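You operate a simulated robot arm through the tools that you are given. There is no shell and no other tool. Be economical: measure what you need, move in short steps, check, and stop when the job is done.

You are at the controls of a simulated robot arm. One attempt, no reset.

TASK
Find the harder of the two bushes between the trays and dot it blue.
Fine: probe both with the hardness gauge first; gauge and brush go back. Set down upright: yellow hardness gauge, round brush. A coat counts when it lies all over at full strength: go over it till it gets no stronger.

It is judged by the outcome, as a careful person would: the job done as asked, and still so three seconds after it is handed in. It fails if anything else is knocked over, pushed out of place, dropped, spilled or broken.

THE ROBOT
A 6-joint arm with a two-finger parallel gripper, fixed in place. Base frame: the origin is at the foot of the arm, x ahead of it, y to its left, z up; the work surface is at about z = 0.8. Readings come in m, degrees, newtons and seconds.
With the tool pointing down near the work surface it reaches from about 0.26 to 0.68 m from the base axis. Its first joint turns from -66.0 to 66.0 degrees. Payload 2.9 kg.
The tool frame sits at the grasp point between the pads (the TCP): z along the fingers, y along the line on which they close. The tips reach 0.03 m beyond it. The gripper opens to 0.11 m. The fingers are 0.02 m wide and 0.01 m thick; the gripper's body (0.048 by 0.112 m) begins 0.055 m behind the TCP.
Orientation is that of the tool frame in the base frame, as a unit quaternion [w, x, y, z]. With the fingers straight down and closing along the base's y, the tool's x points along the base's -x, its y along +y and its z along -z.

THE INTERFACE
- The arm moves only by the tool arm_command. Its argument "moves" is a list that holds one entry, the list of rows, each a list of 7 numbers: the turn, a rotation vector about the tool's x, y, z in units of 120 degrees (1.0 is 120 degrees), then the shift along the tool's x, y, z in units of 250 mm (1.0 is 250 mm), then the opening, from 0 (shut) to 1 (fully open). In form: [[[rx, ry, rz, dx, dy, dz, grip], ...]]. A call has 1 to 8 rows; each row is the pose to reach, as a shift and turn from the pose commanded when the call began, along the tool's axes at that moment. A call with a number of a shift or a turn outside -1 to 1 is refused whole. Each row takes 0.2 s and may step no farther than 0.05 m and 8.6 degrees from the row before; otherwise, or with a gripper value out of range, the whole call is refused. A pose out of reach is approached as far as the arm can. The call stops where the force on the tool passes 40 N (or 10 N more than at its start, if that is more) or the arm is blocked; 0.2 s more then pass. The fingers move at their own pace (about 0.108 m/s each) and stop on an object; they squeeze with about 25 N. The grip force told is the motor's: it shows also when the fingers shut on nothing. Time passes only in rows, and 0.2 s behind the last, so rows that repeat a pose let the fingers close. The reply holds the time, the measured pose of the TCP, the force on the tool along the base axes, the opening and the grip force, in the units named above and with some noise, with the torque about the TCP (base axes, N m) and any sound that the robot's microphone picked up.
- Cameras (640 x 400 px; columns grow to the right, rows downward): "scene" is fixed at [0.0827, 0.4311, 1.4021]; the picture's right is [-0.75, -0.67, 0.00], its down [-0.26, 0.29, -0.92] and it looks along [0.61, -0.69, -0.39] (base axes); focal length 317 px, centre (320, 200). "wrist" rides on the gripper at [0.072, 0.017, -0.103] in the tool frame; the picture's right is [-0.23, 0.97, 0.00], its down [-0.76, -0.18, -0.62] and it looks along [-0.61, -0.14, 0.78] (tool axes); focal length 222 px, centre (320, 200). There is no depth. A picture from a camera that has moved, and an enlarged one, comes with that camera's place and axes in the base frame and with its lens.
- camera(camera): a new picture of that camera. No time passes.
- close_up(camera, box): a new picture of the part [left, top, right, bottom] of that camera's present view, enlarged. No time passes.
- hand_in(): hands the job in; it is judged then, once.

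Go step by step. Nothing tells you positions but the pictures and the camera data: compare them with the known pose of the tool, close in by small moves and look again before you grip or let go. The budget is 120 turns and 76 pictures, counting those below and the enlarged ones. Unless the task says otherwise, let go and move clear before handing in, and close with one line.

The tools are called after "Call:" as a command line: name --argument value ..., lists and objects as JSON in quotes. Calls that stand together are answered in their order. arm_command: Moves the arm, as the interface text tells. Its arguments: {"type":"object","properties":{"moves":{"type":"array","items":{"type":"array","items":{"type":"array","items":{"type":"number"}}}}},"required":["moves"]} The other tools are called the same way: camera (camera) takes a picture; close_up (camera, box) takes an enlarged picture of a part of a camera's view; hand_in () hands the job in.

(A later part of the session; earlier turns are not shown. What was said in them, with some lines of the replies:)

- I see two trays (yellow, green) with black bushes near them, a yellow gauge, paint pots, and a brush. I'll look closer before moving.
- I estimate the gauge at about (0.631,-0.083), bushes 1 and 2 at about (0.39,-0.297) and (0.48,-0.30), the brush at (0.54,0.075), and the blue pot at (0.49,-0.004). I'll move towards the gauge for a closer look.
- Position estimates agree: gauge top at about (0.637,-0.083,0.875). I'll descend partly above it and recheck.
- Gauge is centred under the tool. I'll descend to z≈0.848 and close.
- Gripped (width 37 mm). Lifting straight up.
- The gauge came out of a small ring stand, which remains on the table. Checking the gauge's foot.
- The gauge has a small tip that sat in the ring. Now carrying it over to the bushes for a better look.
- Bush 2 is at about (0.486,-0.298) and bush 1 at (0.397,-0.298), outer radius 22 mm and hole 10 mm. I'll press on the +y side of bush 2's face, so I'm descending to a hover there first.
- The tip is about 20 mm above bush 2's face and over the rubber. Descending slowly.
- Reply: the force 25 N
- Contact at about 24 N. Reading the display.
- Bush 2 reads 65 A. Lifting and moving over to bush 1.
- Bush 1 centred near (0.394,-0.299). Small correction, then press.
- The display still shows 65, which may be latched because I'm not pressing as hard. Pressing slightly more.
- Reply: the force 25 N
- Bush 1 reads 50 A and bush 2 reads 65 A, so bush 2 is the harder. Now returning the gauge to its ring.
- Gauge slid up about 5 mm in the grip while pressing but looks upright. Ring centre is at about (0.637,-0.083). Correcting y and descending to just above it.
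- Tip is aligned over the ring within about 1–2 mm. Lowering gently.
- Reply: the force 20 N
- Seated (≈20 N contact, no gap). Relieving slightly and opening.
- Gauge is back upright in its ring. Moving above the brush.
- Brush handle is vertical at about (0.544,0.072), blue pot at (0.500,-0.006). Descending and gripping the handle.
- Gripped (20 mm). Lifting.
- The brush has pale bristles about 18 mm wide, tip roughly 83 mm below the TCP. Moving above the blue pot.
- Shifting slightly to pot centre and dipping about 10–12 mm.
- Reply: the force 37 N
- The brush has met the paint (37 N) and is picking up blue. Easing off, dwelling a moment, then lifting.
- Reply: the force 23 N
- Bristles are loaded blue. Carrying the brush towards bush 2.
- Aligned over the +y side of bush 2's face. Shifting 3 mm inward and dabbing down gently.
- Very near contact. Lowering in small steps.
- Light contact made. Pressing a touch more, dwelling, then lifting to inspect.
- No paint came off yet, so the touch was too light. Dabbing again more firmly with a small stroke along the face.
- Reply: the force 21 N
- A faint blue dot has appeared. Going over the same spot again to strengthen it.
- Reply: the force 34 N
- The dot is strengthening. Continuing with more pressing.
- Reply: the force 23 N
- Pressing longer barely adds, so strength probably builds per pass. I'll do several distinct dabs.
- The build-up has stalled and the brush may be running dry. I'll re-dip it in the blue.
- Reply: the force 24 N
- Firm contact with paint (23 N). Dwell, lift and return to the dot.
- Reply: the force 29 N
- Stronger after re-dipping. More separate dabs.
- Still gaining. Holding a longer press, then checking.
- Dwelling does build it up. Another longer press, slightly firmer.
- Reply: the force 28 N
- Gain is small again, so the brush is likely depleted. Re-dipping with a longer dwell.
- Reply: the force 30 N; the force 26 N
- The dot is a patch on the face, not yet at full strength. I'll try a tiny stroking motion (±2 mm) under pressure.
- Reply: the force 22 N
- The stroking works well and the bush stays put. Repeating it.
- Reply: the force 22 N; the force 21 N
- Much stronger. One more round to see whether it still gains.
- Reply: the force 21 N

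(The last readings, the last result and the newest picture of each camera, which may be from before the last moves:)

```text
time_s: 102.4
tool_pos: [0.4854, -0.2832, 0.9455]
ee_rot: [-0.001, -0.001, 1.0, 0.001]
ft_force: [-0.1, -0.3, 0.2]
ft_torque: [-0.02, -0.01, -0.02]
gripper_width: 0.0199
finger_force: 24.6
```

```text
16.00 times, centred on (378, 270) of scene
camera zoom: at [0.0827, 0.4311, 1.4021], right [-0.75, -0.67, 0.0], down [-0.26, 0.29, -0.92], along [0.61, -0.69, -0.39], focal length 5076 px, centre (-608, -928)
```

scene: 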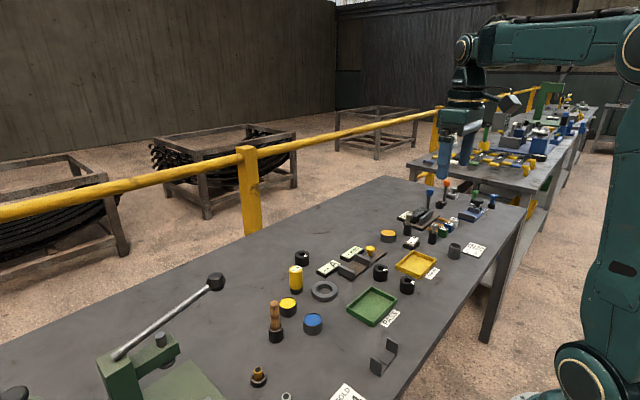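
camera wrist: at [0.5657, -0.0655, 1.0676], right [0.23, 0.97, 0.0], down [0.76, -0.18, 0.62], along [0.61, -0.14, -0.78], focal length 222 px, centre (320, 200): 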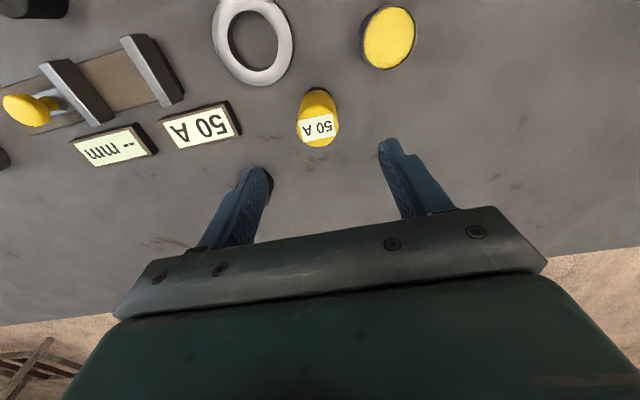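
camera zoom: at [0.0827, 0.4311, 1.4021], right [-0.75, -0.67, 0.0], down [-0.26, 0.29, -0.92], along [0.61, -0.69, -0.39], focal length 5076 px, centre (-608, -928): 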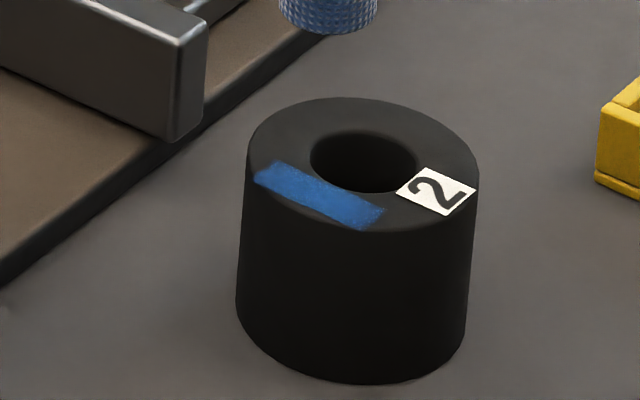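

Nearly saturated, edges filling. One final round to confirm it no longer strengthens.

Call:
arm_command --moves '[[[0, 0, 0, 0, 0, 0.13, 0], [0, 0, 0, 0, 0, 0.168, 0], [0, 0, 0, 0.008, 0, 0.174, 0], [0, 0, 0, 0, 0, 0.174, 0], [0, 0, 0, -0.008, 0, 0.174, 0], [0, 0, 0, 0, 0, 0.174, 0], [0, 0, 0, 0.008, 0, 0.174, 0], [0, 0, 0, 0, 0, 0.174, 0]]]'

Call:
arm_command --moves '[[[0, 0, 0, -0.008, 0, 0, 0], [0, 0, 0, 0, 0, 0, 0], [0, 0, 0, 0.008, 0, 0, 0], [0, 0, 0, 0, 0, 0, 0], [0, 0, 0, -0.008, 0, 0, 0], [0, 0, 0, 0, 0, 0, 0], [0, 0, 0, 0.008, 0, 0, 0], [0, 0, 0, 0, 0, 0, 0]]]'

Call:
arm_command --moves '[[[0, 0, 0, -0.008, 0, 0, 0], [0, 0, 0, 0, 0, 0, 0], [0, 0, 0, 0.008, 0, 0, 0], [0, 0, 0, 0, 0, 0, 0], [0, 0, 0, -0.008, 0, 0, 0], [0, 0, 0, 0, 0, 0, 0], [0, 0, 0, 0, 0, -0.04, 0], [0, 0, 0, 0, 0, -0.174, 0]]]'

Call:
close_up --camera "scene" --box '[362, 258, 394, 283]'

```text
time_s: 104.2
tool_pos: [0.4852, -0.2843, 0.9041]
ee_rot: [0.001, 0.0, 1.0, 0.001]
ft_force: [0.1, -0.1, 14.3]
ft_torque: [0.06, -0.13, 0.01]
gripper_width: 0.0198
finger_force: 24.7
```

```text
time_s: 106.0
tool_pos: [0.4854, -0.2835, 0.9037]
ee_rot: [0.001, 0.0, 1.0, 0.0]
ft_force: [1.2, -0.9, 21.9]
ft_torque: [-0.09, -0.16, 0.02]
gripper_width: 0.0196
finger_force: 25.2
```

```text
time_s: 107.8
tool_pos: [0.4843, -0.2831, 0.9471]
ee_rot: [0.0, 0.0, 1.0, 0.001]
ft_force: [0.5, -0.7, 0.5]
ft_torque: [0.01, 0.01, 0.0]
gripper_width: 0.0196
finger_force: 24.6
```

```text
16.00 times, centred on (378, 270) of scene
camera zoom: at [0.0827, 0.4311, 1.4021], right [-0.75, -0.67, 0.0], down [-0.26, 0.29, -0.92], along [0.61, -0.69, -0.39], focal length 5076 px, centre (-608, -928)
```

zoom: 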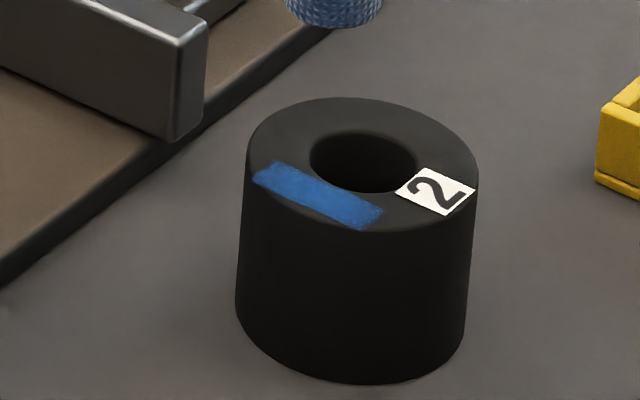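

The coat no longer changes: bush 2 carries a solid blue dot. Returning the brush to its holder.

Call:
arm_command --moves '[[[0, 0, 0, 0, 0, -0.17, 0], [0, 0, 0, -0.02, 0.18, -0.17, 0], [0, 0, 0, -0.04, 0.36, -0.17, 0], [0, 0, 0, -0.06, 0.54, -0.17, 0], [0, 0, 0, -0.08, 0.72, -0.17, 0], [0, 0, 0, -0.1, 0.9, -0.17, 0]]]'

Call:
arm_command --moves '[[[0, 0, 0, -0.047, 0.174, 0, 0], [0, 0, 0, -0.094, 0.348, 0, 0], [0, 0, 0, -0.142, 0.522, 0, 0], [0, 0, 0, -0.142, 0.522, 0.16, 0], [0, 0, 0, -0.142, 0.522, 0.22, 0]]]'

Call:
close_up --camera "wrist" --box '[240, 60, 400, 160]'

Call:
close_up --camera "scene" --box '[250, 275, 330, 350]'

```text
time_s: 109.2
tool_pos: [0.509, -0.0548, 0.9908]
ee_rot: [0.001, 0.0, 1.0, 0.0]
ft_force: [-0.6, -0.4, 0.2]
ft_torque: [-0.01, 0.03, 0.05]
gripper_width: 0.0197
finger_force: 25.1
```

```text
time_s: 110.4
tool_pos: [0.5457, 0.0714, 0.9357]
ee_rot: [-0.001, 0.0, 1.0, 0.0]
ft_force: [-1.0, -0.4, -0.3]
ft_torque: [0.0, 0.0, -0.03]
gripper_width: 0.0198
finger_force: 25.2
```

```text
4.00 times, centred on (320, 110) of wrist
camera zoom: at [0.4744, 0.0886, 1.0388], right [0.23, 0.97, 0.0], down [0.76, -0.18, 0.62], along [0.61, -0.14, -0.78], focal length 888 px, centre (320, 560)
```

zoom: 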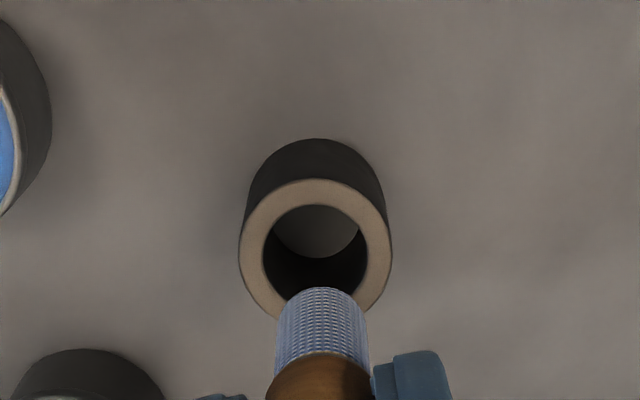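

```text
5.33 times, centred on (290, 312) of scene
camera zoom: at [0.0827, 0.4311, 1.4021], right [-0.75, -0.67, 0.0], down [-0.26, 0.29, -0.92], along [0.61, -0.69, -0.39], focal length 1692 px, centre (480, -400)
```

zoom: 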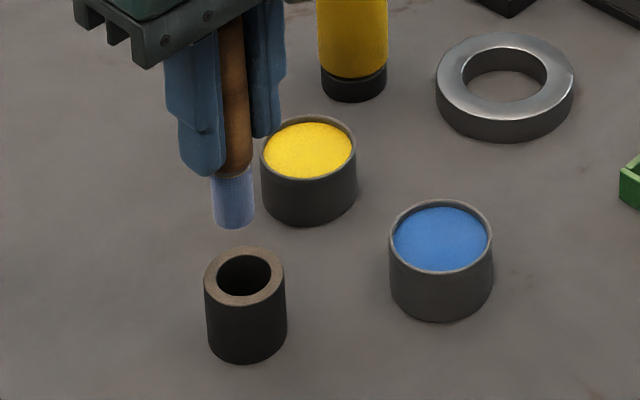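

Brush tip needs about −3.5 mm x and −1 mm y to centre in the holder. Correcting and lowering in stages.

Call:
arm_command --moves '[[[0, 0, 0, 0.014, -0.004, 0, 0], [0, 0, 0, 0.014, -0.004, 0.06, 0], [0, 0, 0, 0.014, -0.004, 0.1, 0], [0, 0, 0, 0.014, -0.004, 0.13, 0], [0, 0, 0, 0.014, -0.004, 0.15, 0]]]'

Call:
close_up --camera "scene" --box '[250, 275, 330, 350]'

```text
time_s: 111.6
tool_pos: [0.5423, 0.0707, 0.8955]
ee_rot: [0.0, 0.0, 1.0, 0.0]
ft_force: [0.3, 0.0, -0.6]
ft_torque: [0.0, 0.02, 0.0]
gripper_width: 0.0197
finger_force: 25.7
```

```text
5.33 times, centred on (290, 312) of scene
camera zoom: at [0.0827, 0.4311, 1.4021], right [-0.75, -0.67, 0.0], down [-0.26, 0.29, -0.92], along [0.61, -0.69, -0.39], focal length 1692 px, centre (480, -400)
```

zoom: 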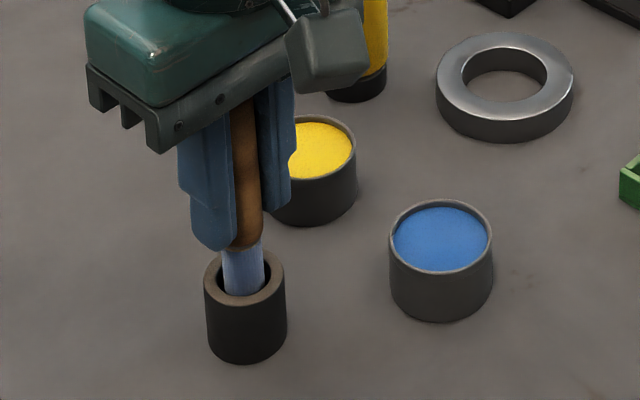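

The brush has entered the holder freely. Lowering the rest of the way.

Call:
arm_command --moves '[[[0, 0, 0, 0, 0, 0.03, 0], [0, 0, 0, 0, 0, 0.05, 0], [0, 0, 0, 0, 0, 0.064, 0], [0, 0, 0, 0, 0, 0.074, 0], [0, 0, 0, 0, 0, 0.08, 0]]]'

```text
time_s: 112.8
tool_pos: [0.5422, 0.0705, 0.8753]
ee_rot: [0.0, 0.0, 1.0, -0.001]
ft_force: [0.0, 0.5, -0.7]
ft_torque: [0.02, -0.02, 0.02]
gripper_width: 0.0198
finger_force: 24.5
```

Call:
arm_command --moves '[[[0, 0, 0, 0, 0, 0.006, 0], [0, 0, 0, 0, 0, 0.01, 0], [0, 0, 0, 0, 0, 0.014, 0]]]'

Call:
close_up --camera "scene" --box '[250, 275, 330, 350]'

```text
time_s: 113.6
tool_pos: [0.5428, 0.0708, 0.8722]
ee_rot: [0.001, 0.0, 1.0, 0.0]
ft_force: [0.1, 0.3, 0.2]
ft_torque: [0.01, 0.01, -0.01]
gripper_width: 0.0198
finger_force: 25.5
```

```text
5.33 times, centred on (290, 312) of scene
camera zoom: at [0.0827, 0.4311, 1.4021], right [-0.75, -0.67, 0.0], down [-0.26, 0.29, -0.92], along [0.61, -0.69, -0.39], focal length 1692 px, centre (480, -400)
```

zoom: 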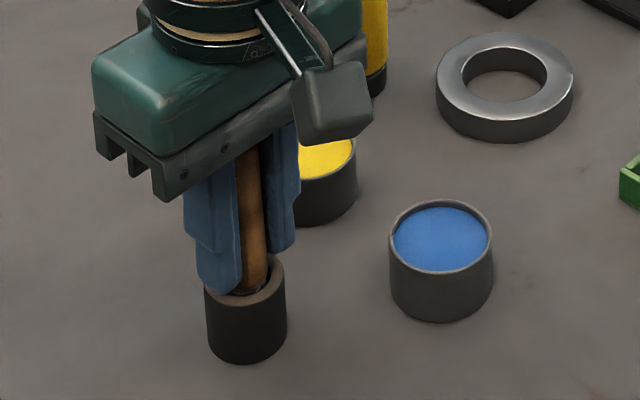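

Call:
arm_command --moves '[[[0, 0, 0, 0, 0, 0.004, 0], [0, 0, 0, 0, 0, 0.008, 0], [0, 0, 0, 0, 0, 0.01, 0]]]'

```text
time_s: 114.4
tool_pos: [0.5432, 0.0703, 0.8712]
ee_rot: [0.0, 0.0, 1.0, 0.001]
ft_force: [0.1, -0.5, 0.0]
ft_torque: [0.01, 0.0, -0.01]
gripper_width: 0.0196
finger_force: 25.1
```

Call:
arm_command --moves '[[[0, 0, 0, 0, 0, 0.004, 0], [0, 0, 0, 0, 0, 0.008, 0]]]'

```text
time_s: 115.0
tool_pos: [0.543, 0.0706, 0.8693]
ee_rot: [0.0, 0.0, 1.0, 0.0]
ft_force: [0.3, -1.0, 0.2]
ft_torque: [0.0, -0.01, 0.0]
gripper_width: 0.0197
finger_force: 25.3
```

Any remaining drop is at most a couple of millimetres inside the holder. Releasing and lifting clear.

Call:
arm_command --moves '[[[0, 0, 0, 0, 0, 0, 0.3], [0, 0, 0, 0, 0, 0, 0.6], [0, 0, 0, 0, 0, 0, 0.6], [0, 0, 0, 0, 0, 0, 0.6], [0, 0, 0, 0, 0, -0.18, 0.6], [0, 0, 0, 0, 0, -0.36, 0.6], [0, 0, 0, 0, 0, -0.54, 0.6], [0, 0, 0, 0, 0, -0.7, 0.6]]]'

Call:
close_up --camera "scene" --box '[240, 220, 448, 350]'

```text
time_s: 116.8
tool_pos: [0.543, 0.0695, 1.043]
ee_rot: [0.0, 0.001, 1.0, 0.0]
ft_force: [-0.7, -0.2, 0.7]
ft_torque: [0.02, 0.01, 0.02]
gripper_width: 0.0659
finger_force: 0.0
```

```text
3.08 times, centred on (344, 285) of scene
camera zoom: at [0.0827, 0.4311, 1.4021], right [-0.75, -0.67, 0.0], down [-0.26, 0.29, -0.92], along [0.61, -0.69, -0.39], focal length 976 px, centre (246, -62)
```

zoom: 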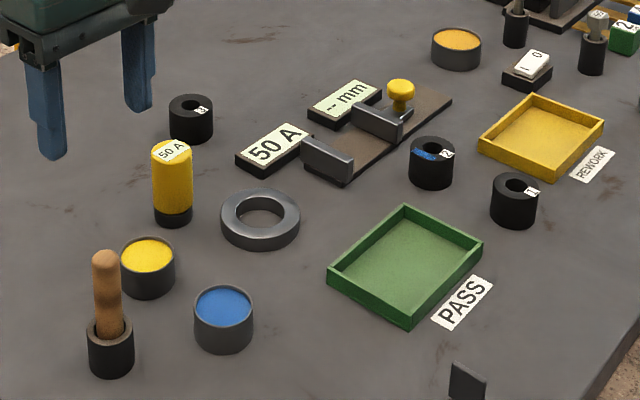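

The brush is upright in its holder, the gauge is upright in its ring, bush 2 has its blue dot, and nothing else has moved. Handing in.

Call:
hand_in

```text
The job is handed in.
```

The job is handed in: bush 2 is the harder at 65 A (bush 1 read 50 A), its top now has a solid blue dot, and the gauge and brush are back upright in their holders.
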